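You operate a simulated robot arm through the tools that you are given. There is no shell and no other tool. Be economical: measure what you need, move in short steps, check, and stop when the job is done.

You run a simulated two-armed robot. Do the job below in one go: nothing can be reset, and whatever is moved stays where it is left.

## Task
Put one of the red gears from the top of the left side table on the green pallet. Open the lower grey drawer, put the black wheel on the top of the left table away in the inside of the lower grey drawer, then shut the drawer. Fetch the red car and set it on the green tile on the top of the left table. Take the blue cab and leave it on the top of the wide wooden bench. Switch the yellow socket switch on. Open the right door of the left red locker, take the grey girder on the top of the grey bench and put it away on the middle right shelf of the left red locker, then shut the door. Any order will do. Set down upright: blue cab.

It is judged by the outcome, as a careful person would: the job done as asked, and still so three seconds after it is handed in. It fails if anything else is knocked over, pushed out of place, dropped, spilled or broken.

## Robot
Two 7-joint arms with two-finger parallel grippers on one trunk, on a base that drives. Base frame: it is fixed to the floor where the robot stands at the start and does not move with it; the origin is under the middle of the robot, x ahead of it, y to its left, z up; the surface under the hand at the start is at about z = 760. Readings come in mm, rad, newtons and seconds.
The left shoulder is at the start at [60, 143, 901], the right one opposite. With the tool pointing down near the work surface each hand reaches from about 320 to 740 mm from the robot's upright axis, wherever it stands, measured 20 degrees to its own side. Places, roughly: black wheel (6x6x2 cm) [5500, -1500, 800]; blue cab (13x7x9 cm) [1700, -400, 800]; green pallet (7x7x2 cm) [800, 700, 800]; green tile [3250, -2000, 750]; grey girder (13x2x2 cm) [-2800, 1400, 900]; inside of the lower grey drawer [-3000, 1700, 100]; lower grey drawer [-2900, 1700, 200]; middle right shelf of the left red locker [8300, 1000, 400]; red car (5x10x4 cm) [3100, -1900, 800]; red gear (4x4x2 cm) [600, 200, 800]; red gear (4x4x3 cm) [400, -200, 800]; red gear (5x5x2 cm) [500, 100, 800]; right door of the left red locker [8100, 1000, 600]; top of the wide wooden bench [-2900, -1100, 900]; yellow socket switch [-1500, 2200, 200]. Payload 1.57 kg a hand.
The tool frame of a hand sits at the grasp point between the pads (the TCP): z along the fingers, y along the line on which they close. The tips reach 30 mm beyond it. Largest opening 110 mm; finger width 24, thickness 12; the body of the gripper, 48 by 112 mm, starts 78 mm behind the TCP.
Orientation is that of the tool frame in the base frame, as [roll, pitch, yaw] about the fixed x, y, z axes, in that order (R = Rz(yaw) Ry(pitch) Rx(roll)). With the fingers straight down and closing along the base's y, the tool's x points along the base's -x, its y along +y and its z along -z.

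## Interface
- The arms move only by the tool arm_command. It takes "left_motion", "right_motion" or both (then of equal length, played together; a hand with none holds still); each is a list of rows, each a list of 3 entries, a list of its own where there are three numbers: the turn, a rotation vector about the tool's x, y, z in rad, then the shift along the tool's x, y, z in mm, then the gripper command, from -1 (shut) to 1 (fully open), values between in proportion. In form: [[[ax, ay, az], [dx, dy, dz], grip], ...]. A call has 1 to 12 rows; each row is the pose to reach, as a shift and turn from the pose commanded when the call began, along the tool's axes at that moment. Each row takes 0.2 s and may step no farther than 50 mm and 0.15 rad from the row before; otherwise, or with a gripper value out of range, the whole call is refused. A pose out of reach is approached as far as the arm can. The call stops where the force on the tool passes 40 N (or 10 N more than at its start, if that is more) or the arm is blocked; 0.2 s more then pass. The fingers move at their own pace (about 45 mm/s each) and stop on an object; they squeeze with about 38 N. The grip force told is the motor's: it shows also when the fingers shut on nothing. Time passes only in rows, and 0.2 s behind the last, so rows that repeat a pose let the fingers close. The reply holds the time, the measured pose of the TCP, the force on the tool along the base axes, the opening and the grip force, in the units named above and with some noise, with the torque about the TCP (base axes, N m) and any sound that the robot's microphone picked up, and new pictures: "show" is both (left out), scene, wrist or none (wrist: the cameras of the hands that moved).
- Cameras (640 x 400 px; columns grow to the right, rows downward): "scene" is now at [34.7, 25.3, 1501.5]; the picture's right is [0.39, -0.92, 0.00], its down [-0.77, -0.32, -0.54] and it looks along [0.50, 0.21, -0.84] (base axes); focal length 260 px, centre (320, 200). "left" rides on the left gripper at [70, -16, -141] in its tool frame; the picture's right is [0.23, 0.97, 0.00], its down [-0.86, 0.20, -0.48] and it looks along [-0.47, 0.11, 0.88] (tool axes); focal length 222 px, centre (320, 200). "right" rides on the right gripper at [70, 16, -141] in its tool frame; the picture's right is [-0.23, 0.97, 0.00], its down [-0.86, -0.20, -0.48] and it looks along [-0.47, -0.11, 0.88] (tool axes); focal length 222 px, centre (320, 200). There is no depth. A picture from a camera that has moved, and an enlarged one, comes with that camera's place and axes in the base frame and with its lens.
- slide_trunk(by): slides the trunk up (or, below 0, down) by that many mm; the arms and the scene camera ride with it, the base frame stays. It gives what a move gives, with no picture.
- drive_base(legs): drives the robot by 1 to 6 legs, each [ahead, left, turn to the left] in mm, mm and rad, along the robot's own axes; the way and the turn of a leg run together, so that a leg with both is an arc; at most 1500 mm and 3.142 rad a leg. The arms and the cameras ride along, it lands a little off, and it stops where it bumps. It gives what a move gives, and a new picture of the scene camera.
- pan_tilt(pan, tilt): turns the head with the scene camera to pan (to the left, within 1.501 rad either way) and tilt (down, from -0.506 to 1.204), counted from straight ahead of the robot. It gives what a move gives, and a new picture of the scene camera.
- zoom(camera, box): a new picture of the part [left, top, right, bottom] of that camera's present view, enlarged. The clock stands still meanwhile.
- job_done(): hands the job in; it is judged then, once.

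Go step by step. Nothing tells you exact positions but the pictures and the camera data: compare them with the known pose of the tool, close in by small moves and look again before you grip or let go. The budget is 217 turns and 260 pictures, counting those below and the enlarged ones. Unless the task says otherwise, let go and move clear before handing in.

The tools are called after "Emit:" as name(argument=value, ...) on one line, values as JSON. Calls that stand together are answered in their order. arm_command: Moves the arms, as the interface text tells. Its arguments: {"type":"object","properties":{"left_motion":{"type":"array"},"right_motion":{"type":"array"},"show":{"type":"string","enum":["both","scene","wrist","none"]}},"required":[]} The other tools are called the same way: slide_trunk (by) slides the trunk up or down; drive_base (legs) drives the base; pan_tilt (pan, tilt) turns the head that bears the scene camera; zoom (camera, box) takes an enlarged picture of a part of a camera's view; job_done () hands the job in.

At the start:

```text
time_s: 0.0
left_tcp_pos: [283.2, 362.7, 1048.3]
left_tcp_rot: [-3.141, 0.0, 3.14]
left_wrist_force: [0.9, -0.1, 0.1]
left_ft_torque: [0.01, -0.01, -0.01]
left_opening: 109.8
left_grip_force: 0.2
right_tcp_pos: [461.7, -8.8, 959.7]
right_tcp_rot: [-3.141, -0.002, 3.141]
right_wrist_force: [-0.1, -0.4, -1.0]
right_ft_torque: [0.02, 0.0, -0.02]
right_opening: 109.9
right_grip_force: 0.0
trunk travel left (down, up): [-500.0, 90.0]
robot x, y, heading: [-2.3, -1.4, -0.004]
head pan, tilt: [0.396, 0.995]
```

scene: 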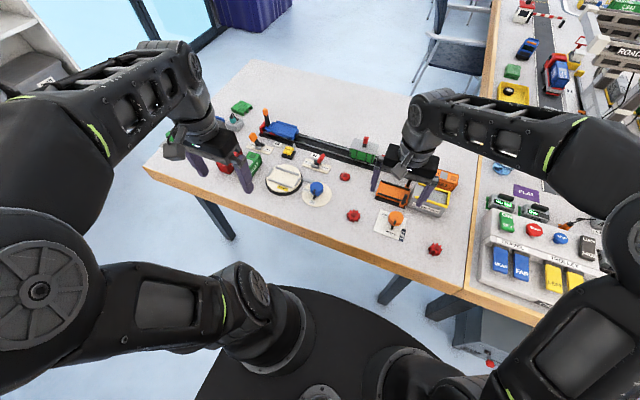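
right: 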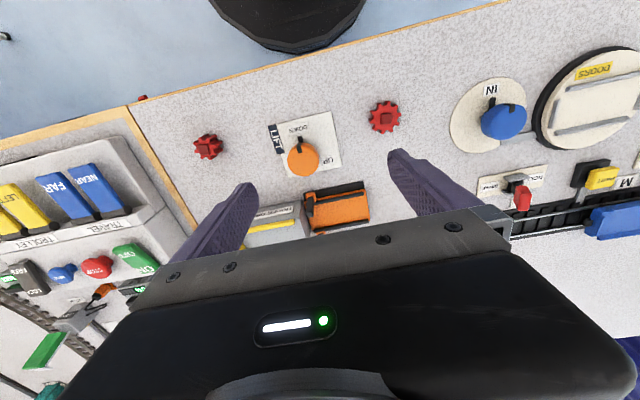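
left: 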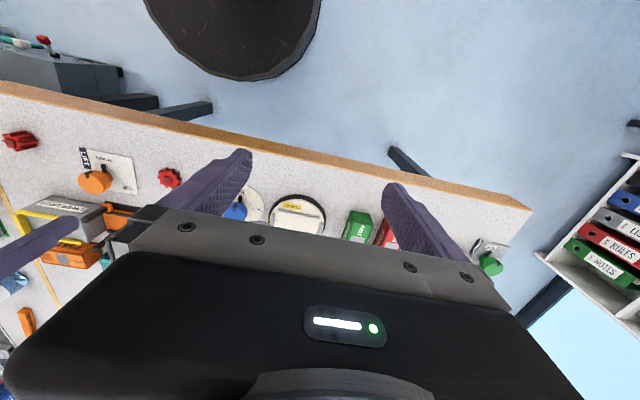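

The red gears lie in front of the right hand. The nearest one I place at about [458, 88, 770], and I will hover the right hand over it and look.

Emit:
arm_command(right_motion=[[[0, 0, 0], [2, 40, 0], 0.5], [[0, 0, 0], [4, 80, 30], 0.5], [[0, 0, 0], [4, 97, 70], 0.5], [[0, 0, 0], [4, 97, 90], 0.5], [[0, 0, 0], [4, 97, 90], 0.5]])

Emit:
pan_tilt(pan=1.2, tilt=0.6)

```text
time_s: 1.2
left_tcp_pos: [283.8, 363.5, 1047.1]
left_tcp_rot: [-3.141, 0.001, -3.142]
left_wrist_force: [0.2, -0.8, 0.0]
left_ft_torque: [-0.03, -0.02, 0.0]
left_opening: 109.9
left_grip_force: 0.2
right_tcp_pos: [457.3, 89.1, 870.2]
right_tcp_rot: [-3.141, 0.0, -3.141]
right_wrist_force: [0.2, 0.1, 0.3]
right_ft_torque: [-0.01, 0.03, 0.04]
right_opening: 82.4
right_grip_force: 0.0
trunk travel left (down, up): [-500.0, 90.0]
robot x, y, heading: [-1.4, -0.0, 0.002]
head pan, tilt: [0.396, 0.995]
camera scene: at [34.7, 25.3, 1501.5], right [0.39, -0.92, 0.0], down [-0.77, -0.32, -0.54], along [0.5, 0.21, -0.84], focal length 260 px, centre (320, 200)
camera right: at [387.2, 107.0, 1012.5], right [0.23, 0.97, 0.0], down [0.86, -0.2, 0.48], along [0.47, -0.11, -0.88], focal length 222 px, centre (320, 200)
```

scene: 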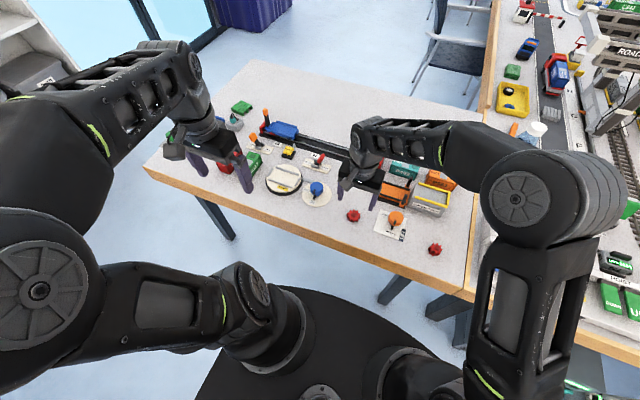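
right: 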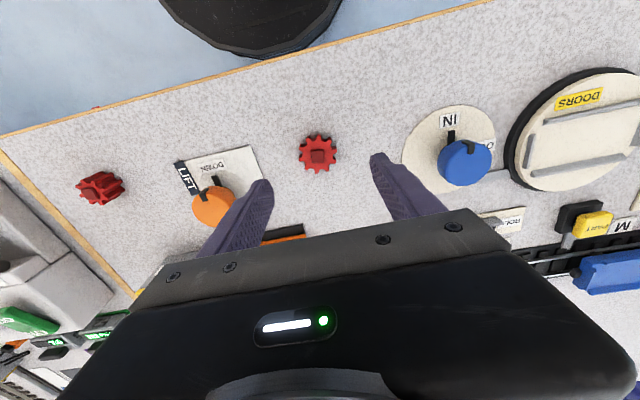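

```text
time_s: 2.3
left_tcp_pos: [283.7, 363.4, 1048.5]
left_tcp_rot: [-3.141, -0.001, -3.141]
left_wrist_force: [0.4, -1.3, -0.3]
left_ft_torque: [0.0, 0.02, 0.01]
left_opening: 109.9
left_grip_force: 0.0
right_tcp_pos: [457.3, 88.6, 871.4]
right_tcp_rot: [3.141, 0.001, 3.141]
right_wrist_force: [0.4, -0.4, 0.5]
right_ft_torque: [0.02, -0.01, 0.02]
right_opening: 82.5
right_grip_force: 0.0
trunk travel left (down, up): [-500.0, 90.0]
robot x, y, heading: [5.6, -4.2, -0.004]
head pan, tilt: [1.201, 0.6]
camera scene: at [2.2, 80.7, 1533.1], right [0.93, -0.36, 0.0], down [-0.2, -0.53, -0.82], along [0.3, 0.77, -0.57], focal length 260 px, centre (320, 200)
```

scene: 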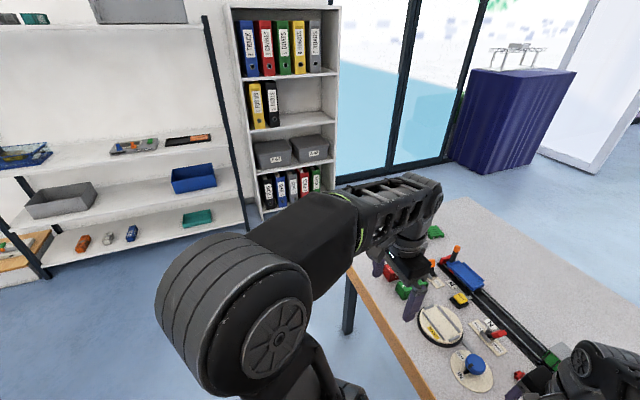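

The gear sits right under the hand at [456, 88]. I descend and grip.

Emit:
arm_command(right_motion=[[[0, 0, 0], [1, 0, 40], 0.5], [[0, 0, 0], [1, 0, 77], 0.5], [[0, 0, 0], [1, 0, 77], 0.0], [[0, 0, 0], [1, 0, 77], -1], [[0, 0, 0], [1, 0, 77], -1], [[0, 0, 0], [1, 0, 77], -1], [[0, 0, 0], [1, 0, 77], -1], [[0, 0, 0], [1, 0, 40], -1], [[0, 0, 0], [1, 0, 0], -1], [[0, 0, 0], [1, 0, -40], -1], [[0, 0, 0], [1, 0, -40], -1]], show="wrist")

Emit:
pan_tilt(pan=0.8, tilt=1.1)

```text
time_s: 4.7
left_tcp_pos: [284.1, 363.8, 1049.0]
left_tcp_rot: [-3.142, -0.003, -3.142]
left_wrist_force: [0.3, -0.1, -0.5]
left_ft_torque: [-0.03, -0.02, -0.03]
left_opening: 109.9
left_grip_force: 0.1
right_tcp_pos: [456.8, 90.5, 909.0]
right_tcp_rot: [-3.141, 0.0, 3.141]
right_wrist_force: [0.3, 0.3, 0.5]
right_ft_torque: [0.0, -0.02, -0.05]
right_opening: 38.3
right_grip_force: 38.1
trunk travel left (down, up): [-500.0, 90.0]
robot x, y, heading: [-1.3, 1.1, 0.001]
head pan, tilt: [1.201, 0.6]
camera right: at [385.4, 107.9, 1050.1], right [0.23, 0.97, 0.0], down [0.86, -0.2, 0.48], along [0.47, -0.11, -0.88], focal length 222 px, centre (320, 200)
```

right: 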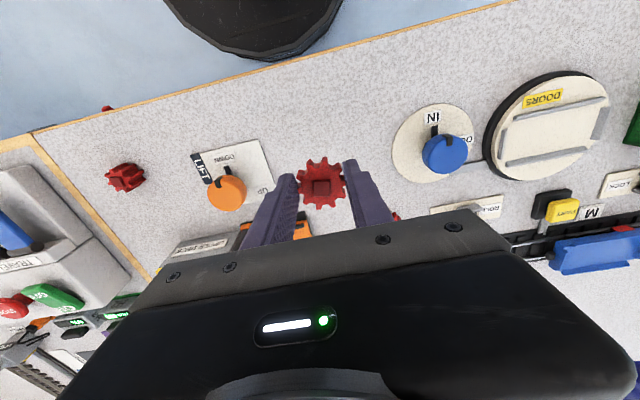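

```text
time_s: 5.7
left_tcp_pos: [283.0, 363.1, 1047.6]
left_tcp_rot: [-3.141, 0.0, 3.141]
left_wrist_force: [-0.6, -0.4, 0.5]
left_ft_torque: [0.05, 0.01, 0.0]
left_opening: 109.9
left_grip_force: 0.1
right_tcp_pos: [455.8, 90.7, 906.7]
right_tcp_rot: [3.14, 0.0, -3.141]
right_wrist_force: [-1.2, 0.7, 0.4]
right_ft_torque: [0.0, -0.01, 0.01]
right_opening: 39.5
right_grip_force: 38.2
trunk travel left (down, up): [-500.0, 90.0]
robot x, y, heading: [-1.5, 1.9, -0.003]
head pan, tilt: [0.799, 1.1]
camera scene: at [14.2, 43.6, 1494.6], right [0.72, -0.7, 0.0], down [-0.62, -0.64, -0.45], along [0.32, 0.33, -0.89], focal length 260 px, centre (320, 200)
```

scene: 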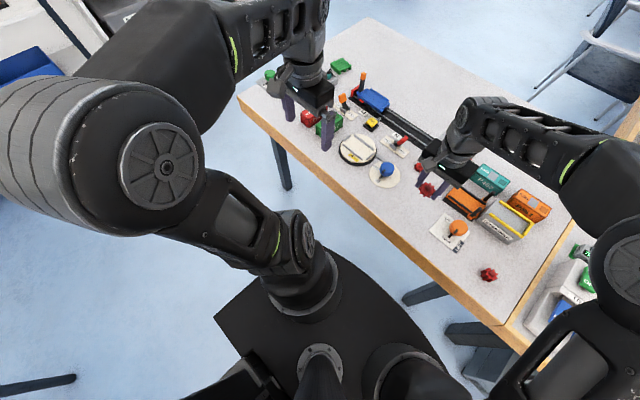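

The gear is gripped. The pallet is near the table's left end, so I drive around to the left end and face it.

Emit:
drive_base(legs=[[-100, 0, 0], [0, 1270, 0], [600, 0, 0], [0, 0, -0.9]])

```text
time_s: 18.1
left_tcp_pos: [961.7, 1257.8, 1047.0]
left_tcp_rot: [3.141, 0.0, 2.225]
left_wrist_force: [-0.5, 0.2, 0.4]
left_ft_torque: [0.01, 0.0, -0.01]
left_opening: 110.0
left_grip_force: 0.1
right_tcp_pos: [848.3, 956.0, 906.3]
right_tcp_rot: [3.14, -0.001, 2.225]
right_wrist_force: [0.4, 0.6, 0.4]
right_ft_torque: [-0.02, 0.0, 0.02]
right_opening: 40.2
right_grip_force: 38.1
trunk travel left (down, up): [-500.0, 90.0]
robot x, y, heading: [499.8, 1268.2, -0.916]
head pan, tilt: [0.799, 1.1]
camera scene: at [544.5, 1277.1, 1494.6], right [-0.12, -0.99, 0.0], down [-0.89, 0.1, -0.45], along [0.45, -0.05, -0.89], focal length 260 px, centre (320, 200)
```

scene: 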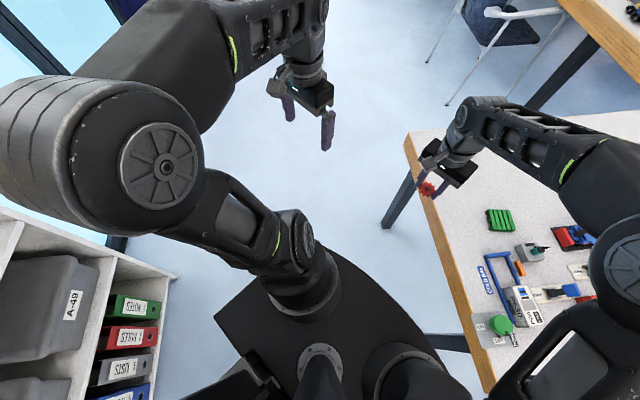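

Pallet at about [776, 711]. I move the right hand above it at height and check.

Emit:
arm_command(right_motion=[[[0, 0, 0], [-26, -36, 0], -1], [[0, 0, 0], [-52, -70, 0], -1], [[0, 0, 0], [-80, -105, 0], -1], [[0, 0, 0], [-106, -140, 0], -1], [[0, 0, 0], [-130, -175, 0], -1], [[0, 0, 0], [-151, -206, 0], -1], [[0, 0, 0], [-151, -206, 0], -1]])

```text
time_s: 19.7
left_tcp_pos: [960.0, 1259.1, 1047.4]
left_tcp_rot: [-3.141, 0.001, 2.225]
left_wrist_force: [0.4, 0.1, -0.2]
left_ft_torque: [0.01, -0.02, -0.03]
left_opening: 109.8
left_grip_force: 0.0
right_tcp_pos: [777.0, 711.0, 909.4]
right_tcp_rot: [-3.141, -0.001, 2.226]
right_wrist_force: [0.3, -0.6, -0.6]
right_ft_torque: [0.0, -0.02, 0.01]
right_opening: 40.1
right_grip_force: 37.6
trunk travel left (down, up): [-500.0, 90.0]
robot x, y, heading: [501.2, 1262.0, -0.911]
head pan, tilt: [0.799, 1.1]
camera scene: at [544.5, 1277.5, 1494.6], right [-0.12, -0.99, 0.0], down [-0.89, 0.1, -0.45], along [0.45, -0.05, -0.89], focal length 260 px, centre (320, 200)
camera right: at [748.2, 777.2, 1051.1], right [0.91, 0.41, 0.0], down [0.36, -0.8, 0.48], along [0.2, -0.44, -0.88], focal length 222 px, centre (320, 200)
```

scene: 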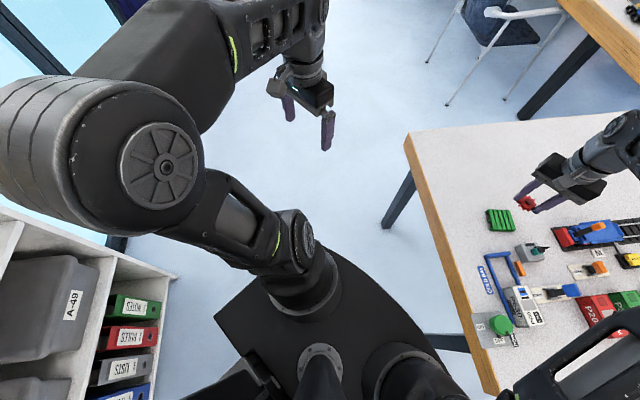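
right: 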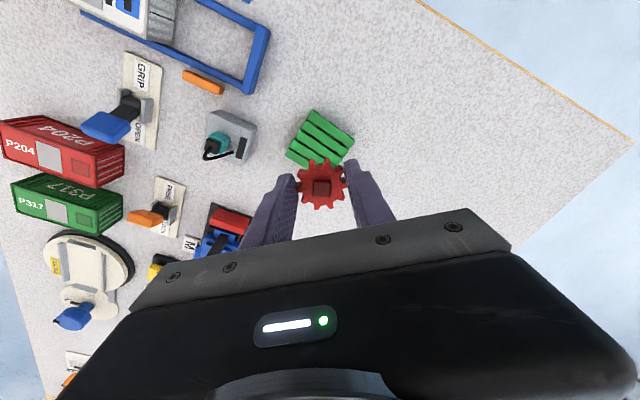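

Pallet centre is nearly under the gear; a small shift, then lower.

Emit:
arm_command(right_motion=[[[0, 0, 0], [6, 2, 30], -1], [[0, 0, 0], [6, 2, 65], -1], [[0, 0, 0], [6, 2, 85], -1], [[0, 0, 0], [6, 2, 91], -1], [[0, 0, 0], [6, 2, 91], -1]], show="wrist")

```text
time_s: 20.9
left_tcp_pos: [961.5, 1258.7, 1047.9]
left_tcp_rot: [3.14, -0.001, 2.224]
left_wrist_force: [-0.2, 0.4, -0.4]
left_ft_torque: [0.0, 0.0, 0.0]
left_opening: 109.8
left_grip_force: 0.1
right_tcp_pos: [775.2, 718.9, 816.2]
right_tcp_rot: [3.142, -0.003, 2.224]
right_wrist_force: [0.3, 0.8, 0.6]
right_ft_torque: [-0.01, -0.03, 0.03]
right_opening: 40.1
right_grip_force: 37.7
trunk travel left (down, up): [-500.0, 90.0]
robot x, y, heading: [502.4, 1262.3, -0.917]
head pan, tilt: [0.799, 1.1]
camera right: at [745.8, 785.2, 957.9], right [0.91, 0.41, 0.0], down [0.36, -0.8, 0.48], along [0.2, -0.44, -0.88], focal length 222 px, centre (320, 200)
```

right: 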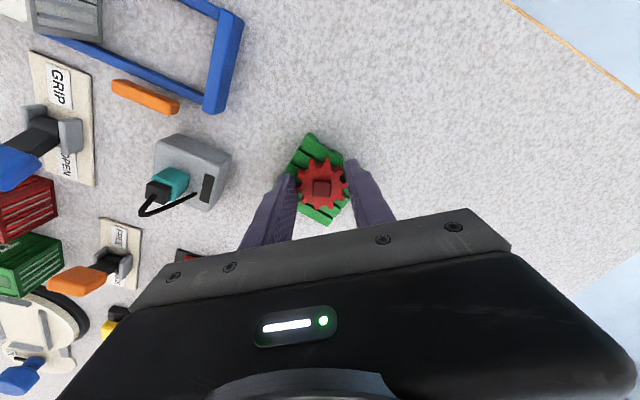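

It is well centred and has not touched yet; I lower in small steps until contact.

Emit:
arm_command(right_motion=[[[0, 0, 0], [0, 0, 2], -1], [[0, 0, 0], [0, 0, 4], -1], [[0, 0, 0], [0, 0, 5], -1], [[0, 0, 0], [0, 0, 5], -1]], show="none")

Emit:
zoom(camera="right", box=[220, 90, 420, 250])

```text
time_s: 21.9
left_tcp_pos: [960.9, 1259.7, 1047.9]
left_tcp_rot: [-3.14, -0.001, 2.224]
left_wrist_force: [0.3, 0.4, -0.6]
left_ft_torque: [0.0, 0.02, -0.03]
left_opening: 110.0
left_grip_force: 0.1
right_tcp_pos: [774.8, 716.8, 812.8]
right_tcp_rot: [3.141, -0.001, 2.225]
right_wrist_force: [0.2, -1.2, -0.2]
right_ft_torque: [-0.01, 0.02, -0.01]
right_opening: 40.0
right_grip_force: 38.0
trunk travel left (down, up): [-500.0, 90.0]
robot x, y, heading: [500.7, 1262.8, -0.92]
head pan, tilt: [0.799, 1.1]
```

```text
2.50 times, centred on (320, 170) of right
camera zoom: at [745.4, 783.9, 953.9], right [0.91, 0.41, 0.0], down [0.36, -0.8, 0.48], along [0.2, -0.44, -0.88], focal length 555 px, centre (320, 275)
```

zoom: 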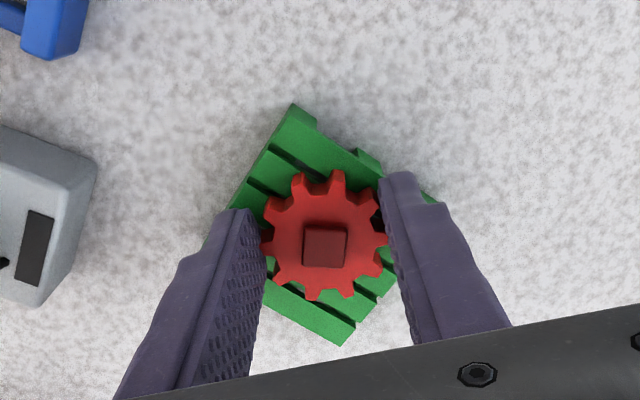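

Emit:
arm_command(right_motion=[[[0, 0, 0], [0, 0, 2], -1], [[0, 0, 0], [0, 0, 4], -1], [[0, 0, 0], [0, 0, 6], -1], [[0, 0, 0], [0, 0, 6], -1]], show="none")

```text
time_s: 22.9
left_tcp_pos: [960.7, 1260.9, 1048.5]
left_tcp_rot: [-3.141, 0.002, 2.226]
left_wrist_force: [-0.5, 0.1, 0.9]
left_ft_torque: [0.0, 0.04, -0.01]
left_opening: 110.0
left_grip_force: 0.1
right_tcp_pos: [775.4, 716.9, 809.6]
right_tcp_rot: [3.14, 0.009, 2.226]
right_wrist_force: [-1.0, 0.7, 33.3]
right_ft_torque: [-0.03, -0.02, 0.04]
right_opening: 40.6
right_grip_force: 38.3
trunk travel left (down, up): [-500.0, 90.0]
robot x, y, heading: [499.2, 1259.6, -0.912]
head pan, tilt: [0.799, 1.1]
```

Contact made; relieve, open, and rise.

Emit:
arm_command(right_motion=[[[0, 0, 0], [0, 0, -2], -1], [[0, 0, 0], [0, 0, -2], -0.1], [[0, 0, 0], [0, 0, -2], 0.1], [[0, 0, 0], [0, 0, -2], 0.1], [[0, 0, 0], [0, 0, -20], 0.1], [[0, 0, 0], [0, 0, -60], 0.1], [[0, 0, 0], [0, 0, -100], 0.1], [[0, 0, 0], [0, 0, -140], 0.1], [[0, 0, 0], [0, 0, -140], 0.1]], show="wrist")

Emit:
pan_tilt(pan=0, tilt=0.3)

```text
time_s: 24.9
left_tcp_pos: [961.5, 1259.1, 1049.4]
left_tcp_rot: [-3.141, -0.002, 2.226]
left_wrist_force: [0.5, 0.2, 0.0]
left_ft_torque: [-0.03, -0.01, 0.01]
left_opening: 110.1
left_grip_force: 0.2
right_tcp_pos: [777.1, 717.5, 943.3]
right_tcp_rot: [3.141, -0.001, 2.226]
right_wrist_force: [0.1, -0.4, 0.2]
right_ft_torque: [-0.01, 0.01, 0.03]
right_opening: 60.6
right_grip_force: 0.0
trunk travel left (down, up): [-500.0, 90.0]
robot x, y, heading: [501.0, 1263.9, -0.92]
head pan, tilt: [0.799, 1.1]
camera right: at [747.4, 784.4, 1085.6], right [0.91, 0.41, 0.0], down [0.36, -0.8, 0.48], along [0.2, -0.43, -0.88], focal length 222 px, centre (320, 200)
```

right: 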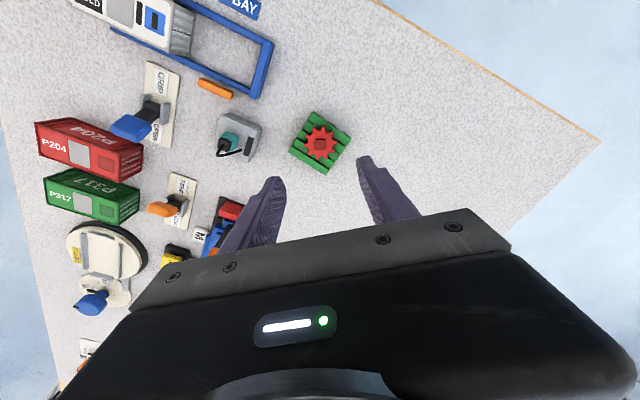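

```text
time_s: 26.1
left_tcp_pos: [961.3, 1258.9, 1047.5]
left_tcp_rot: [3.141, 0.0, 2.224]
left_wrist_force: [1.0, 0.4, -0.8]
left_ft_torque: [-0.03, 0.04, -0.03]
left_opening: 110.1
left_grip_force: 0.1
right_tcp_pos: [776.5, 718.8, 943.8]
right_tcp_rot: [-3.141, 0.0, 2.225]
right_wrist_force: [-0.3, -0.8, -0.2]
right_ft_torque: [0.02, -0.01, 0.01]
right_opening: 60.2
right_grip_force: 0.0
trunk travel left (down, up): [-500.0, 90.0]
robot x, y, heading: [498.7, 1263.8, -0.916]
head pan, tilt: [0.0, 0.3]
camera scene: at [538.7, 1210.5, 1560.6], right [-0.79, -0.61, 0.0], down [-0.18, 0.24, -0.95], along [0.58, -0.76, -0.3], focal length 260 px, centre (320, 200)
```

scene: 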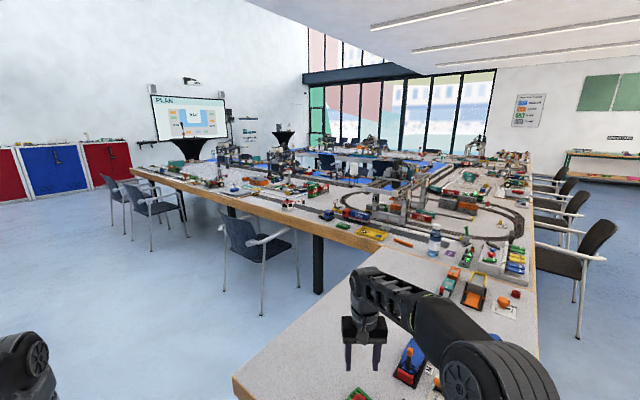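

The gear is on the pallet. Now I look closer at the big tables to plan the routes.

Emit:
zoom(camera="scene", box=[120, 110, 340, 248])

Emit:
zoom(camera="scene", box=[320, 130, 540, 268])

```text
2.90 times, centred on (230, 179) of scene
camera zoom: at [538.7, 1210.5, 1560.6], right [-0.79, -0.61, 0.0], down [-0.18, 0.24, -0.95], along [0.58, -0.76, -0.3], focal length 754 px, centre (581, 261)
```

zoom: 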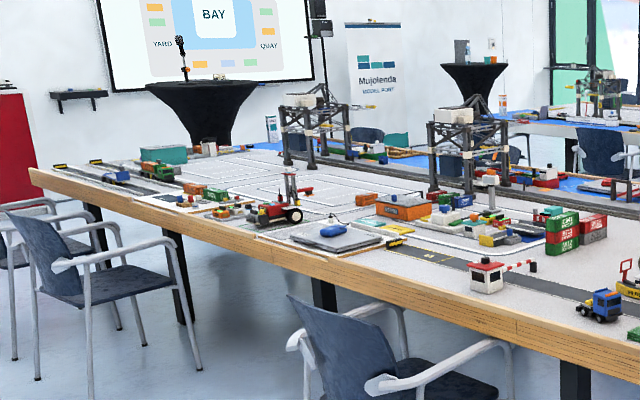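

```text
2.90 times, centred on (430, 199) of scene
camera zoom: at [538.7, 1210.5, 1560.6], right [-0.79, -0.61, 0.0], down [-0.18, 0.24, -0.95], along [0.58, -0.76, -0.3], focal length 754 px, centre (1, 203)
```

zoom: 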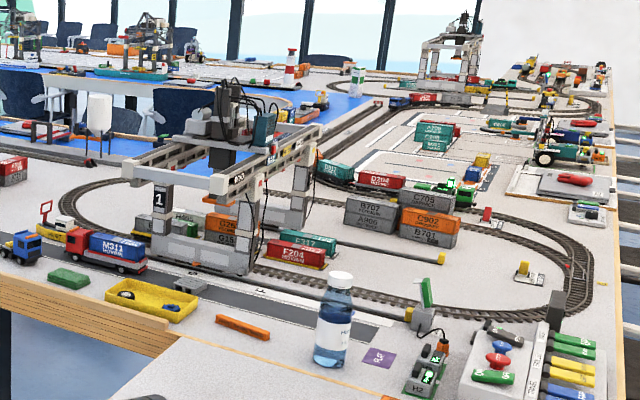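

The table is the model port; the blue cab is the small blue truck at ~[1703, -414]. I tuck the right arm before driving on.

Emit:
arm_command(right_motion=[[[0, 0, 0], [35, -23, -20], 0.1], [[0, 0, 0], [70, -46, -40], 0.5], [[0, 0, 0], [105, -70, -60], 1], [[0, 0, 0], [140, -93, -80], 1], [[0, 0, 0], [175, -116, -100], 1], [[0, 0, 0], [210, -140, -100], 1], [[0, 0, 0], [245, -163, -100], 1], [[0, 0, 0], [280, -188, -100], 1], [[0, 0, 0], [280, -188, -100], 1]], show="none")

Emit:
drive_base(legs=[[0, 0, 0.9], [1400, 0, 0], [0, -500, 0], [0, 0, -1.57]])

```text
time_s: 28.1
left_tcp_pos: [960.5, 1258.3, 1048.0]
left_tcp_rot: [3.14, -0.002, 2.225]
left_wrist_force: [0.1, 0.9, 0.4]
left_ft_torque: [0.0, 0.0, -0.01]
left_opening: 110.1
left_grip_force: 0.0
right_tcp_pos: [455.0, 821.9, 1047.9]
right_tcp_rot: [-3.141, -0.001, 2.225]
right_wrist_force: [0.1, 0.2, 0.0]
right_ft_torque: [-0.01, 0.0, 0.0]
right_opening: 109.8
right_grip_force: 0.1
trunk travel left (down, up): [-500.0, 90.0]
robot x, y, heading: [501.0, 1265.8, -0.917]
head pan, tilt: [0.0, 0.3]
```

```text
time_s: 43.5
left_tcp_pos: [2157.6, 386.7, 1048.1]
left_tcp_rot: [3.14, 0.001, 1.481]
left_wrist_force: [-0.4, -0.2, 0.0]
left_ft_torque: [0.02, -0.06, 0.02]
left_opening: 110.0
left_grip_force: 0.1
right_tcp_pos: [1489.9, 409.6, 1047.4]
right_tcp_rot: [3.141, 0.0, 1.481]
right_wrist_force: [-0.5, -0.1, 0.2]
right_ft_torque: [0.02, 0.01, -0.03]
right_opening: 110.1
right_grip_force: 0.2
trunk travel left (down, up): [-500.0, 90.0]
robot x, y, heading: [1820.7, 698.1, -1.66]
head pan, tilt: [0.0, 0.3]
camera scene: at [1815.2, 637.5, 1560.7], right [-1.0, 0.09, 0.0], down [0.03, 0.29, -0.96], along [-0.09, -0.95, -0.3], focal length 260 px, centre (320, 200)
```

scene: 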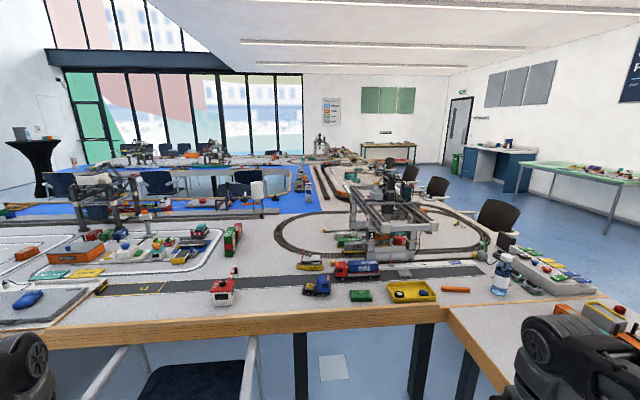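

Emit:
zoom(camera="scene", box=[0, 135, 160, 235])

Emit:
zoom(camera="scene", box=[120, 135, 330, 265])

Emit:
pan_tilt(pan=0.8, tilt=0.3)

```text
4.00 times, centred on (80, 185) of scene
camera zoom: at [1815.2, 637.5, 1560.7], right [-1.0, 0.09, 0.0], down [0.03, 0.29, -0.96], along [-0.09, -0.95, -0.3], focal length 1041 px, centre (1280, 260)
```

zoom: 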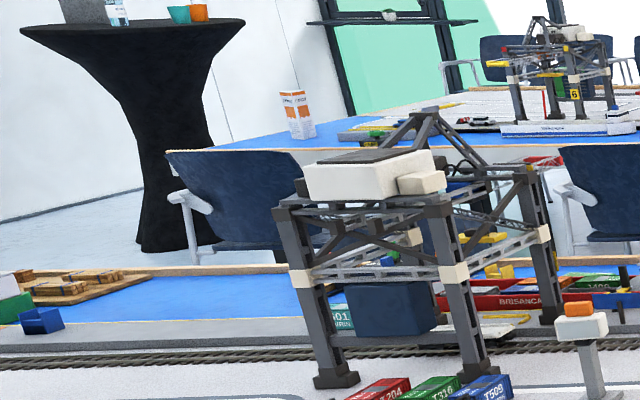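

```text
3.05 times, centred on (225, 200) of scene
camera zoom: at [1815.2, 637.5, 1560.7], right [-1.0, 0.09, 0.0], down [0.03, 0.29, -0.96], along [-0.09, -0.95, -0.3], focal length 793 px, centre (610, 200)
```

zoom: 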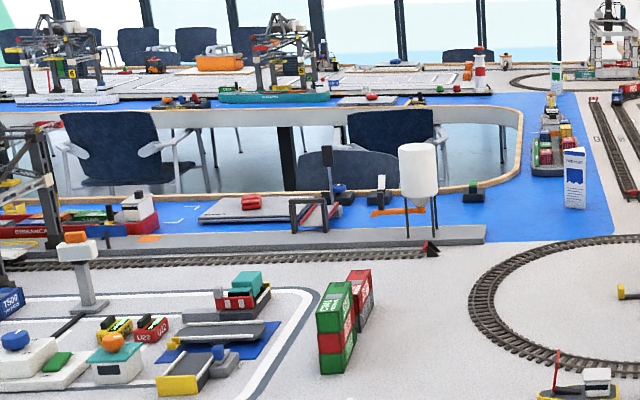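

```text
time_s: 44.6
left_tcp_pos: [2157.2, 385.1, 1048.3]
left_tcp_rot: [3.141, -0.001, 1.481]
left_wrist_force: [-0.1, -0.2, 0.6]
left_ft_torque: [0.0, 0.01, 0.01]
left_opening: 109.8
left_grip_force: 0.0
right_tcp_pos: [1489.5, 409.3, 1048.9]
right_tcp_rot: [3.141, 0.0, 1.48]
right_wrist_force: [-0.6, 0.4, 0.0]
right_ft_torque: [-0.01, 0.01, 0.0]
right_opening: 110.1
right_grip_force: 0.1
trunk travel left (down, up): [-500.0, 90.0]
robot x, y, heading: [1820.6, 702.2, -1.664]
head pan, tilt: [0.799, 0.3]
camera scene: at [1884.4, 659.5, 1560.7], right [-0.76, -0.65, 0.0], down [-0.19, 0.22, -0.96], along [0.62, -0.73, -0.3], focal length 260 px, centre (320, 200)
```

scene: 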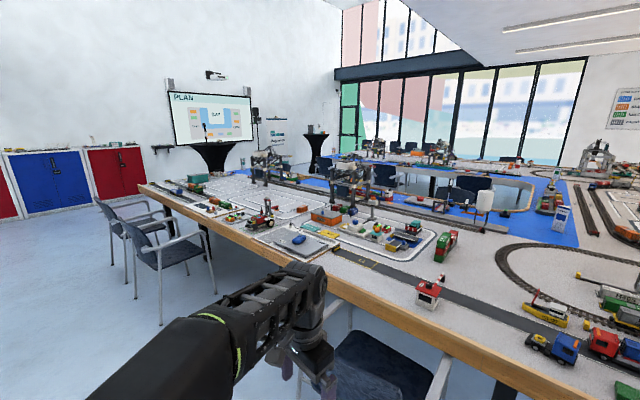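

The green tile and car are at the far (inner) side of the wide table, reached from inside the U via its open +x end. I drive around there first.

Emit:
drive_base(legs=[[0, 0, 1.66], [0, 200, 0], [1500, 0, 0], [1500, 0, 0], [1400, 0, 0], [0, 0, -1.57]])

Emit:
pan_tilt(pan=-0.3, tilt=0.35)

```text
time_s: 74.5
left_tcp_pos: [6522.2, 617.9, 1048.5]
left_tcp_rot: [-3.142, 0.0, 1.562]
left_wrist_force: [1.1, 0.7, 0.2]
left_ft_torque: [-0.02, -0.01, -0.01]
left_opening: 110.0
left_grip_force: 0.0
right_tcp_pos: [5853.5, 587.5, 1048.1]
right_tcp_rot: [3.14, 0.0, 1.559]
right_wrist_force: [-0.1, -0.3, -0.3]
right_ft_torque: [-0.02, -0.02, 0.01]
right_opening: 110.2
right_grip_force: 0.0
trunk travel left (down, up): [-500.0, 90.0]
robot x, y, heading: [6159.6, 904.3, -1.582]
head pan, tilt: [0.799, 0.3]
camera scene: at [6227.2, 868.5, 1560.7], right [-0.7, -0.71, 0.0], down [-0.21, 0.21, -0.96], along [0.68, -0.67, -0.3], focal length 260 px, centre (320, 200)
```

scene: 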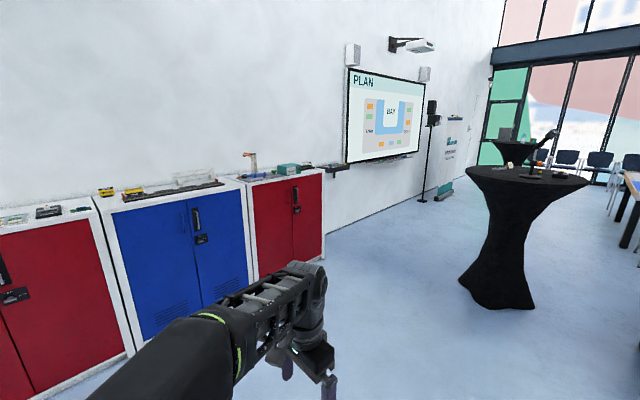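

```text
time_s: 75.8
left_tcp_pos: [6520.3, 617.6, 1047.9]
left_tcp_rot: [-3.141, -0.001, 1.561]
left_wrist_force: [0.2, -0.1, -0.2]
left_ft_torque: [-0.03, -0.02, -0.01]
left_opening: 109.8
left_grip_force: 0.0
right_tcp_pos: [5854.1, 588.9, 1048.4]
right_tcp_rot: [3.141, 0.001, 1.561]
right_wrist_force: [0.5, -0.5, 0.5]
right_ft_torque: [-0.03, 0.0, 0.0]
right_opening: 110.5
right_grip_force: 0.1
trunk travel left (down, up): [-500.0, 90.0]
robot x, y, heading: [6161.8, 906.6, -1.585]
head pan, tilt: [-0.3, 0.351]
camera scene: at [6132.7, 845.6, 1556.0], right [-0.95, 0.3, 0.0], down [0.1, 0.33, -0.94], along [-0.29, -0.89, -0.34], focal length 260 px, centre (320, 200)
```

scene: 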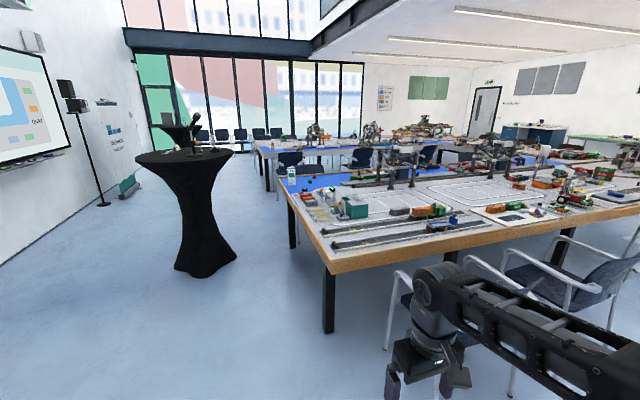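

A cocktail table stands at ~[6560, -1750]. I go round it on the +x side to the mouth of the U and look inside.

Emit:
drive_base(legs=[[0, 1350, 0], [1500, 0, 0], [1500, 0, 0], [700, 0, 0], [0, 0, -1.56]])

Emit:
pan_tilt(pan=0, tilt=0.25)

```text
time_s: 103.8
left_tcp_pos: [7076.5, -3156.9, 1048.2]
left_tcp_rot: [-3.141, 0.0, -0.041]
left_wrist_force: [0.2, 0.1, -0.1]
left_ft_torque: [0.02, 0.01, 0.01]
left_opening: 110.0
left_grip_force: 0.0
right_tcp_pos: [7069.2, -2488.7, 1048.5]
right_tcp_rot: [-3.141, 0.001, -0.041]
right_wrist_force: [-0.5, -0.1, 0.0]
right_ft_torque: [-0.02, 0.0, -0.03]
right_opening: 110.0
right_grip_force: 0.1
trunk travel left (down, up): [-500.0, 90.0]
robot x, y, heading: [7377.8, -2805.0, 3.1]
head pan, tilt: [-0.3, 0.351]
camera scene: at [7318.7, -2777.7, 1556.0], right [0.34, 0.94, 0.0], down [0.32, -0.12, -0.94], along [-0.88, 0.32, -0.34], focal length 260 px, centre (320, 200)
```

scene: 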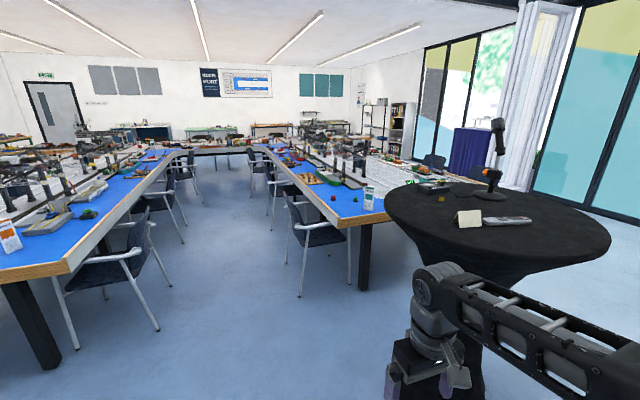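

```text
time_s: 104.6
left_tcp_pos: [7076.7, -3157.2, 1048.5]
left_tcp_rot: [3.14, 0.0, -0.042]
left_wrist_force: [-0.6, 1.1, 0.0]
left_ft_torque: [-0.02, 0.0, -0.04]
left_opening: 110.2
left_grip_force: 0.2
right_tcp_pos: [7067.3, -2488.0, 1047.8]
right_tcp_rot: [-3.141, 0.0, -0.042]
right_wrist_force: [0.1, 0.3, -0.7]
right_ft_torque: [0.01, 0.02, 0.0]
right_opening: 110.3
right_grip_force: 0.1
trunk travel left (down, up): [-500.0, 90.0]
robot x, y, heading: [7375.1, -2806.4, 3.096]
head pan, tilt: [0.0, 0.25]
camera scene: at [7313.0, -2805.0, 1565.4], right [0.04, 1.0, 0.0], down [0.25, -0.01, -0.97], along [-0.97, 0.04, -0.25], focal length 260 px, centre (320, 200)
```

scene: 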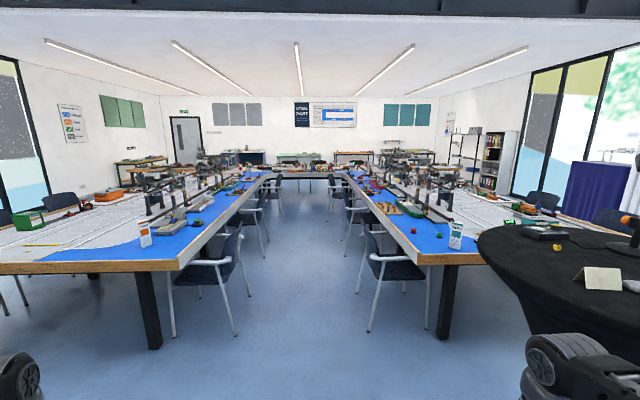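

Emit:
zoom(camera="scene", box=[310, 165, 470, 265])

```text
4.00 times, centred on (390, 215) of scene
camera zoom: at [7313.0, -2805.0, 1565.4], right [0.04, 1.0, 0.0], down [0.25, -0.01, -0.97], along [-0.97, 0.04, -0.25], focal length 1041 px, centre (40, 140)
```

zoom: 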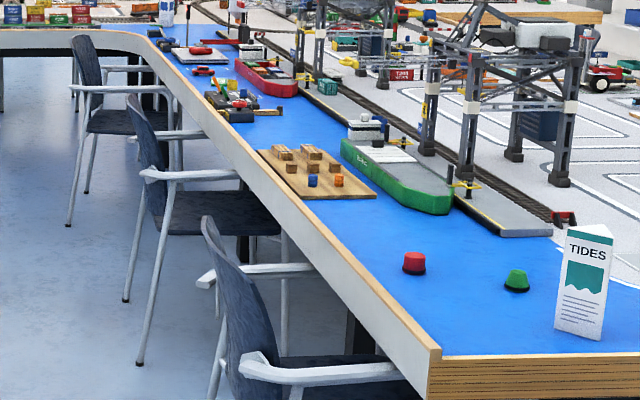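

The car and tile lie between two chairs on the inner edge (gap x≈2765–3674). I raise the trunk a little for clearance and drive in, then turn to face the table.

Emit:
slide_trunk(by=80)

Emit:
drive_base(legs=[[0, 0, 0.045], [1500, 0, 0], [1500, 0, 0], [1145, 0, 0], [0, 0, -1.57]])

Emit:
pan_tilt(pan=0, tilt=0.7)

```text
time_s: 105.7
left_tcp_pos: [7076.5, -3156.2, 1127.9]
left_tcp_rot: [-3.141, -0.003, -0.042]
left_wrist_force: [-0.3, -0.2, -0.6]
left_ft_torque: [-0.01, 0.0, -0.03]
left_opening: 110.0
left_grip_force: 0.0
right_tcp_pos: [7068.6, -2489.6, 1127.7]
right_tcp_rot: [3.14, 0.0, -0.043]
right_wrist_force: [-0.7, -0.3, 0.4]
right_ft_torque: [0.0, -0.04, -0.02]
right_opening: 109.9
right_grip_force: 0.1
trunk travel left (down, up): [-580.0, 10.0]
robot x, y, heading: [7376.0, -2807.4, 3.099]
head pan, tilt: [0.0, 0.25]
```

```text
time_s: 130.1
left_tcp_pos: [2768.4, -2485.8, 1128.0]
left_tcp_rot: [-3.142, 0.0, -1.532]
left_wrist_force: [-0.3, 0.1, -0.3]
left_ft_torque: [0.02, 0.0, 0.01]
left_opening: 110.0
left_grip_force: 0.1
right_tcp_pos: [3433.7, -2423.0, 1127.4]
right_tcp_rot: [-3.142, 0.001, -1.532]
right_wrist_force: [0.5, 0.3, -0.3]
right_ft_torque: [-0.03, -0.06, 0.0]
right_opening: 109.9
right_grip_force: 0.1
trunk travel left (down, up): [-580.0, 10.0]
robot x, y, heading: [3140.8, -2754.5, 1.607]
head pan, tilt: [0.0, 0.25]
camera scene: at [3140.4, -2694.4, 1645.4], right [1.0, 0.04, 0.0], down [0.01, -0.25, -0.97], along [-0.04, 0.97, -0.25], focal length 260 px, centre (320, 200)
```

scene: 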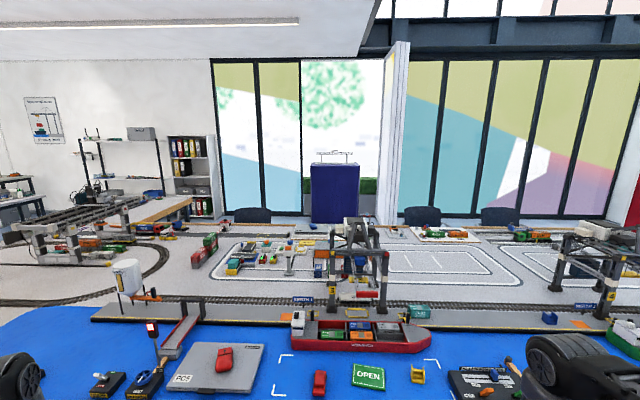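

```text
time_s: 131.0
left_tcp_pos: [2768.7, -2484.9, 1128.3]
left_tcp_rot: [3.141, -0.001, -1.533]
left_wrist_force: [0.2, 0.8, -0.4]
left_ft_torque: [-0.04, -0.02, 0.01]
left_opening: 109.8
left_grip_force: 0.1
right_tcp_pos: [3433.7, -2423.8, 1127.8]
right_tcp_rot: [3.141, 0.0, -1.532]
right_wrist_force: [0.0, 0.2, -0.4]
right_ft_torque: [0.02, 0.02, 0.03]
right_opening: 109.8
right_grip_force: 0.1
trunk travel left (down, up): [-580.0, 10.0]
robot x, y, heading: [3141.9, -2755.8, 1.612]
head pan, tilt: [0.0, 0.7]
camera scene: at [3140.6, -2702.8, 1604.6], right [1.0, 0.04, 0.0], down [0.02, -0.64, -0.77], along [-0.03, 0.76, -0.64], focal length 260 px, centre (320, 200)
```

scene: 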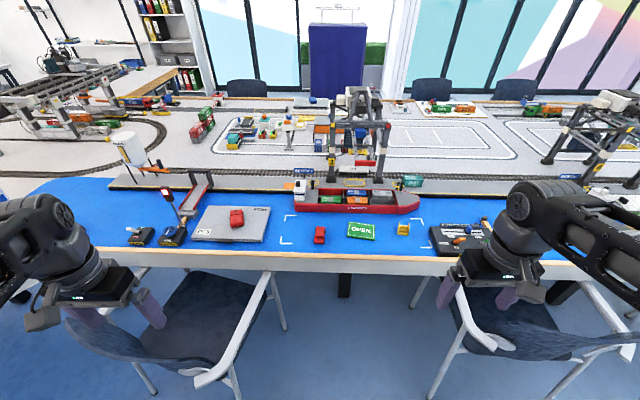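

Car at ~[3110, -1947], green "OPEN" tile at ~[3291, -1901]. I close in between the chairs and zoom on the car.

Emit:
drive_base(legs=[[0, 0, -0.041], [0, -70, 0], [300, 0, 0]])

Emit:
zoom(camera="scene", box=[180, 180, 460, 355])

```text
time_s: 134.1
left_tcp_pos: [2850.6, -2162.8, 1127.0]
left_tcp_rot: [-3.142, -0.001, -1.573]
left_wrist_force: [0.7, 0.3, 0.1]
left_ft_torque: [-0.02, 0.03, 0.0]
left_opening: 110.1
left_grip_force: 0.0
right_tcp_pos: [3518.2, -2126.1, 1128.4]
right_tcp_rot: [3.141, -0.003, -1.571]
right_wrist_force: [0.2, 0.4, 0.0]
right_ft_torque: [-0.05, 0.0, 0.01]
right_opening: 110.3
right_grip_force: 0.1
trunk travel left (down, up): [-580.0, 10.0]
robot x, y, heading: [3212.1, -2449.3, 1.568]
head pan, tilt: [0.0, 0.7]
camera scene: at [3214.3, -2393.2, 1604.5], right [1.0, 0.0, 0.0], down [0.0, -0.64, -0.76], along [0.0, 0.76, -0.64], focal length 260 px, centre (320, 200)
```

scene: 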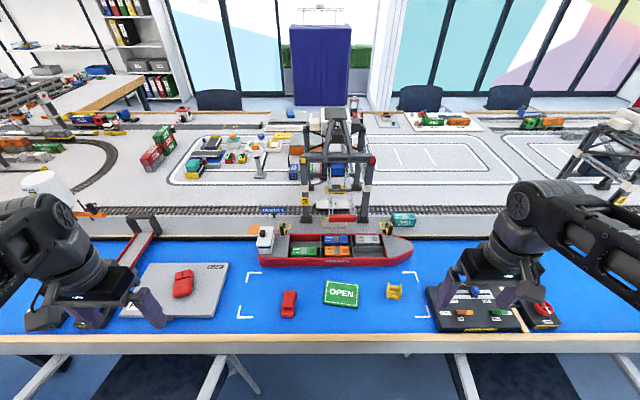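

```text
2.29 times, centred on (320, 268) of scene
camera zoom: at [3214.3, -2393.2, 1604.5], right [1.0, 0.0, 0.0], down [0.0, -0.64, -0.76], along [0.0, 0.76, -0.64], focal length 595 px, centre (320, 46)
```

zoom: 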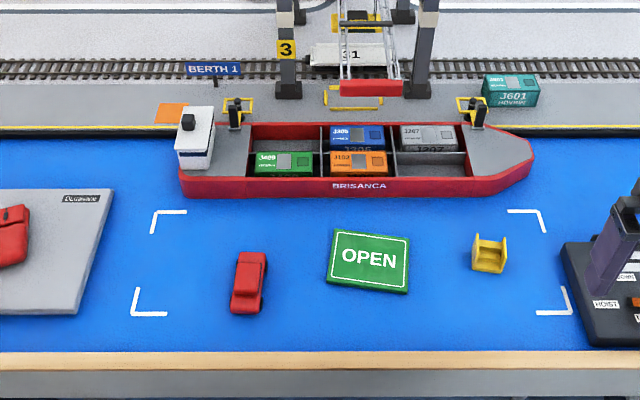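

I move the right hand to hover above the red car.

Emit:
arm_command(right_motion=[[[0, 0, 0], [-16, 37, 10], 0.6], [[0, 0, 0], [-32, 74, 25], 0.6], [[0, 0, 0], [-48, 111, 40], 0.6], [[0, 0, 0], [-64, 148, 60], 0.6], [[0, 0, 0], [-80, 186, 85], 0.6], [[0, 0, 0], [-96, 223, 110], 0.6], [[0, 0, 0], [-112, 260, 135], 0.6], [[0, 0, 0], [-128, 297, 160], 0.6], [[0, 0, 0], [-144, 334, 185], 0.6], [[0, 0, 0], [-160, 372, 210], 0.6], [[0, 0, 0], [-176, 409, 235], 0.6], [[0, 0, 0], [-176, 409, 250], 0.6]], show="wrist")

```text
time_s: 136.7
left_tcp_pos: [2850.6, -2163.0, 1127.9]
left_tcp_rot: [3.141, 0.0, -1.575]
left_wrist_force: [0.0, 0.0, 0.2]
left_ft_torque: [-0.03, 0.04, -0.02]
left_opening: 110.0
left_grip_force: 0.1
right_tcp_pos: [3112.2, -1954.9, 880.9]
right_tcp_rot: [3.141, 0.0, -1.574]
right_wrist_force: [-0.5, -1.3, 0.0]
right_ft_torque: [0.0, 0.0, 0.04]
right_opening: 88.2
right_grip_force: 0.1
trunk travel left (down, up): [-580.0, 10.0]
robot x, y, heading: [3212.3, -2448.7, 1.567]
head pan, tilt: [0.0, 0.7]
camera right: at [3095.1, -2024.0, 1022.8], right [-0.97, 0.23, 0.0], down [0.2, 0.85, 0.48], along [0.11, 0.47, -0.88], focal length 222 px, centre (320, 200)
```

right: 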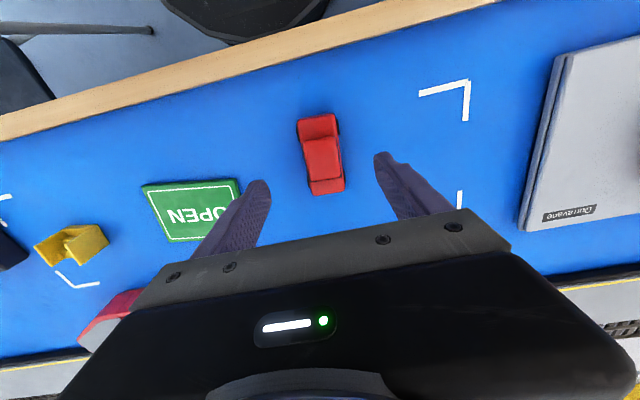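

Emit:
arm_command(right_motion=[[[0, 0, 0], [-4, 2, 40], 0.6], [[0, 0, 0], [-4, 2, 75], 0.6], [[0, 0, 0], [-4, 2, 88], 0.6], [[0, 0, 0], [-4, 2, 88], 0.2], [[0, 0, 0], [-4, 2, 88], -1], [[0, 0, 0], [-4, 2, 88], -1], [[0, 0, 0], [-4, 2, 88], -1], [[0, 0, 0], [-4, 2, 88], -1], [[0, 0, 0], [-4, 2, 60], -1], [[0, 0, 0], [-4, 2, 20], -1], [[0, 0, 0], [-4, 2, 20], -1]], show="wrist")

```text
time_s: 139.1
left_tcp_pos: [2850.9, -2162.6, 1127.8]
left_tcp_rot: [-3.141, -0.002, -1.573]
left_wrist_force: [0.2, -0.9, 0.6]
left_ft_torque: [-0.01, 0.01, 0.04]
left_opening: 109.9
left_grip_force: 0.1
right_tcp_pos: [3106.3, -1947.8, 860.0]
right_tcp_rot: [-3.141, -0.002, -1.574]
right_wrist_force: [0.0, 0.7, -2.0]
right_ft_torque: [-0.02, 0.05, 0.02]
right_opening: 41.5
right_grip_force: 37.7
trunk travel left (down, up): [-580.0, 10.0]
robot x, y, heading: [3214.4, -2448.9, 1.571]
head pan, tilt: [0.0, 0.7]
camera right: at [3088.7, -2015.4, 1001.2], right [-0.97, 0.23, 0.0], down [0.2, 0.86, 0.48], along [0.11, 0.46, -0.88], focal length 222 px, centre (320, 200)
```

right: 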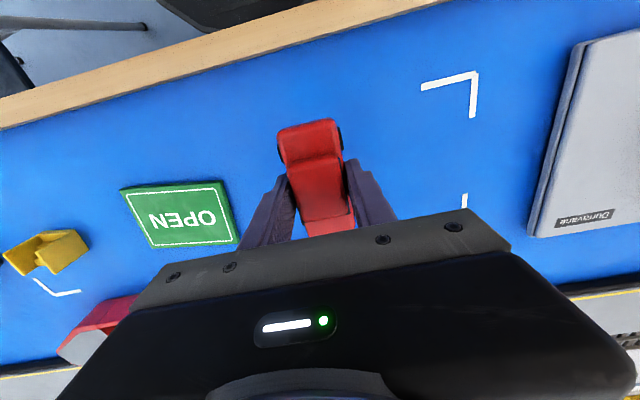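

The car is held. The tile is longer along x, so I turn the car ~82° while moving above the tile centre [3294, -1906].

Emit:
arm_command(right_motion=[[[0, 0, -0.13], [-4, -17, 0], -1], [[0, 0, -0.26], [-8, -34, 0], -1], [[0, 0, -0.39], [-12, -51, 0], -1], [[0, 0, -0.52], [-16, -68, 0], -1], [[0, 0, -0.65], [-20, -85, 0], -1], [[0, 0, -0.78], [-24, -102, 0], -1], [[0, 0, -0.91], [-28, -119, 0], -1], [[0, 0, -1.04], [-32, -136, 0], -1], [[0, 0, -1.17], [-36, -153, 0], -1], [[0, 0, -1.3], [-39, -170, 0], -1], [[0, 0, -1.436], [-42, -188, 0], -1], [[0, 0, -1.436], [-42, -188, 0], -1]])

```text
time_s: 141.7
left_tcp_pos: [2850.9, -2161.9, 1127.6]
left_tcp_rot: [-3.141, -0.001, -1.573]
left_wrist_force: [0.2, -0.4, 0.8]
left_ft_torque: [0.0, 0.0, -0.02]
left_opening: 110.0
left_grip_force: 0.0
right_tcp_pos: [3294.7, -1903.9, 856.5]
right_tcp_rot: [-3.141, 0.0, -0.136]
right_wrist_force: [-0.2, 0.5, -1.0]
right_ft_torque: [0.02, 0.0, 0.02]
right_opening: 41.6
right_grip_force: 37.8
trunk travel left (down, up): [-580.0, 10.0]
robot x, y, heading: [3212.0, -2445.1, 1.574]
head pan, tilt: [0.0, 0.7]
camera scene: at [3213.9, -2394.4, 1604.6], right [1.0, 0.0, 0.0], down [0.0, -0.64, -0.76], along [0.0, 0.76, -0.64], focal length 260 px, centre (320, 200)
camera right: at [3361.4, -1927.4, 998.3], right [-0.36, -0.93, 0.0], down [-0.82, 0.31, 0.48], along [-0.45, 0.17, -0.88], focal length 222 px, centre (320, 200)
```

scene: 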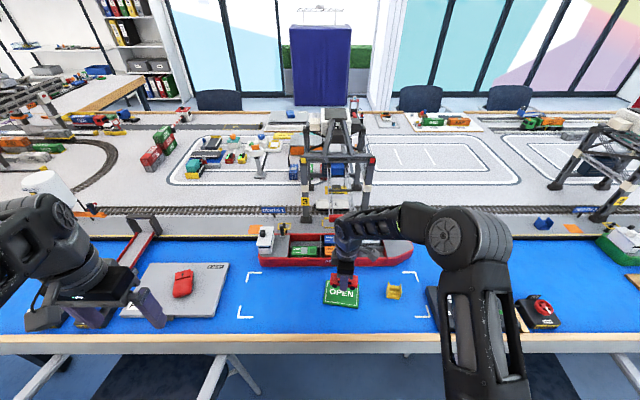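
right: 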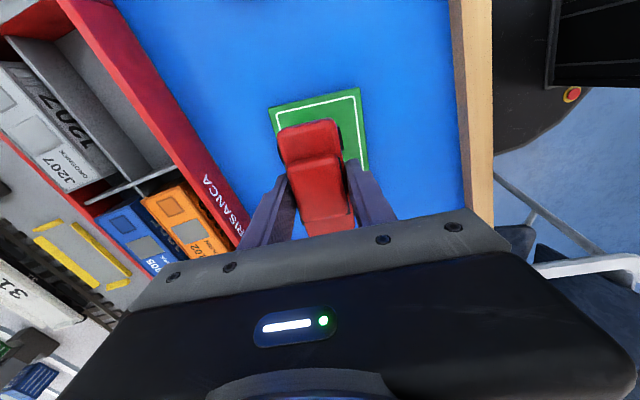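

Emit:
arm_command(right_motion=[[[0, 0, 0], [0, 0, 30], -1], [[0, 0, 0], [0, 0, 54], -1], [[0, 0, 0], [0, 0, 54], -1]], show="wrist")

```text
time_s: 142.5
left_tcp_pos: [2851.3, -2162.4, 1129.1]
left_tcp_rot: [3.14, 0.0, -1.571]
left_wrist_force: [-0.2, -0.7, 0.4]
left_ft_torque: [0.02, -0.01, 0.01]
left_opening: 110.1
left_grip_force: 0.1
right_tcp_pos: [3294.4, -1904.3, 799.6]
right_tcp_rot: [3.141, 0.0, -0.137]
right_wrist_force: [-0.4, 0.1, -1.6]
right_ft_torque: [-0.01, -0.01, 0.03]
right_opening: 41.4
right_grip_force: 38.1
trunk travel left (down, up): [-580.0, 10.0]
robot x, y, heading: [3215.5, -2449.4, 1.569]
head pan, tilt: [0.0, 0.7]
camera right: at [3361.5, -1928.3, 943.6], right [-0.36, -0.93, 0.0], down [-0.82, 0.31, 0.48], along [-0.45, 0.17, -0.88], focal length 222 px, centre (320, 200)
```

right: 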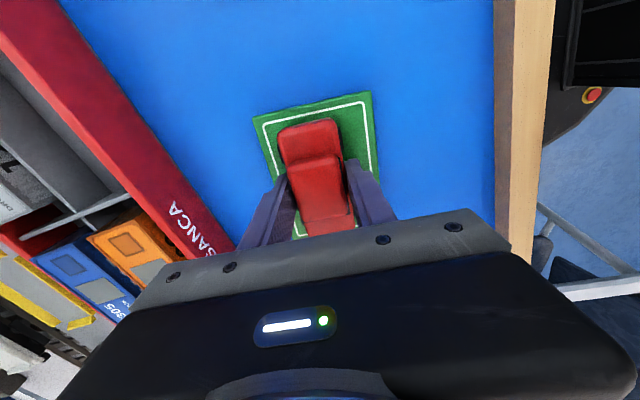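

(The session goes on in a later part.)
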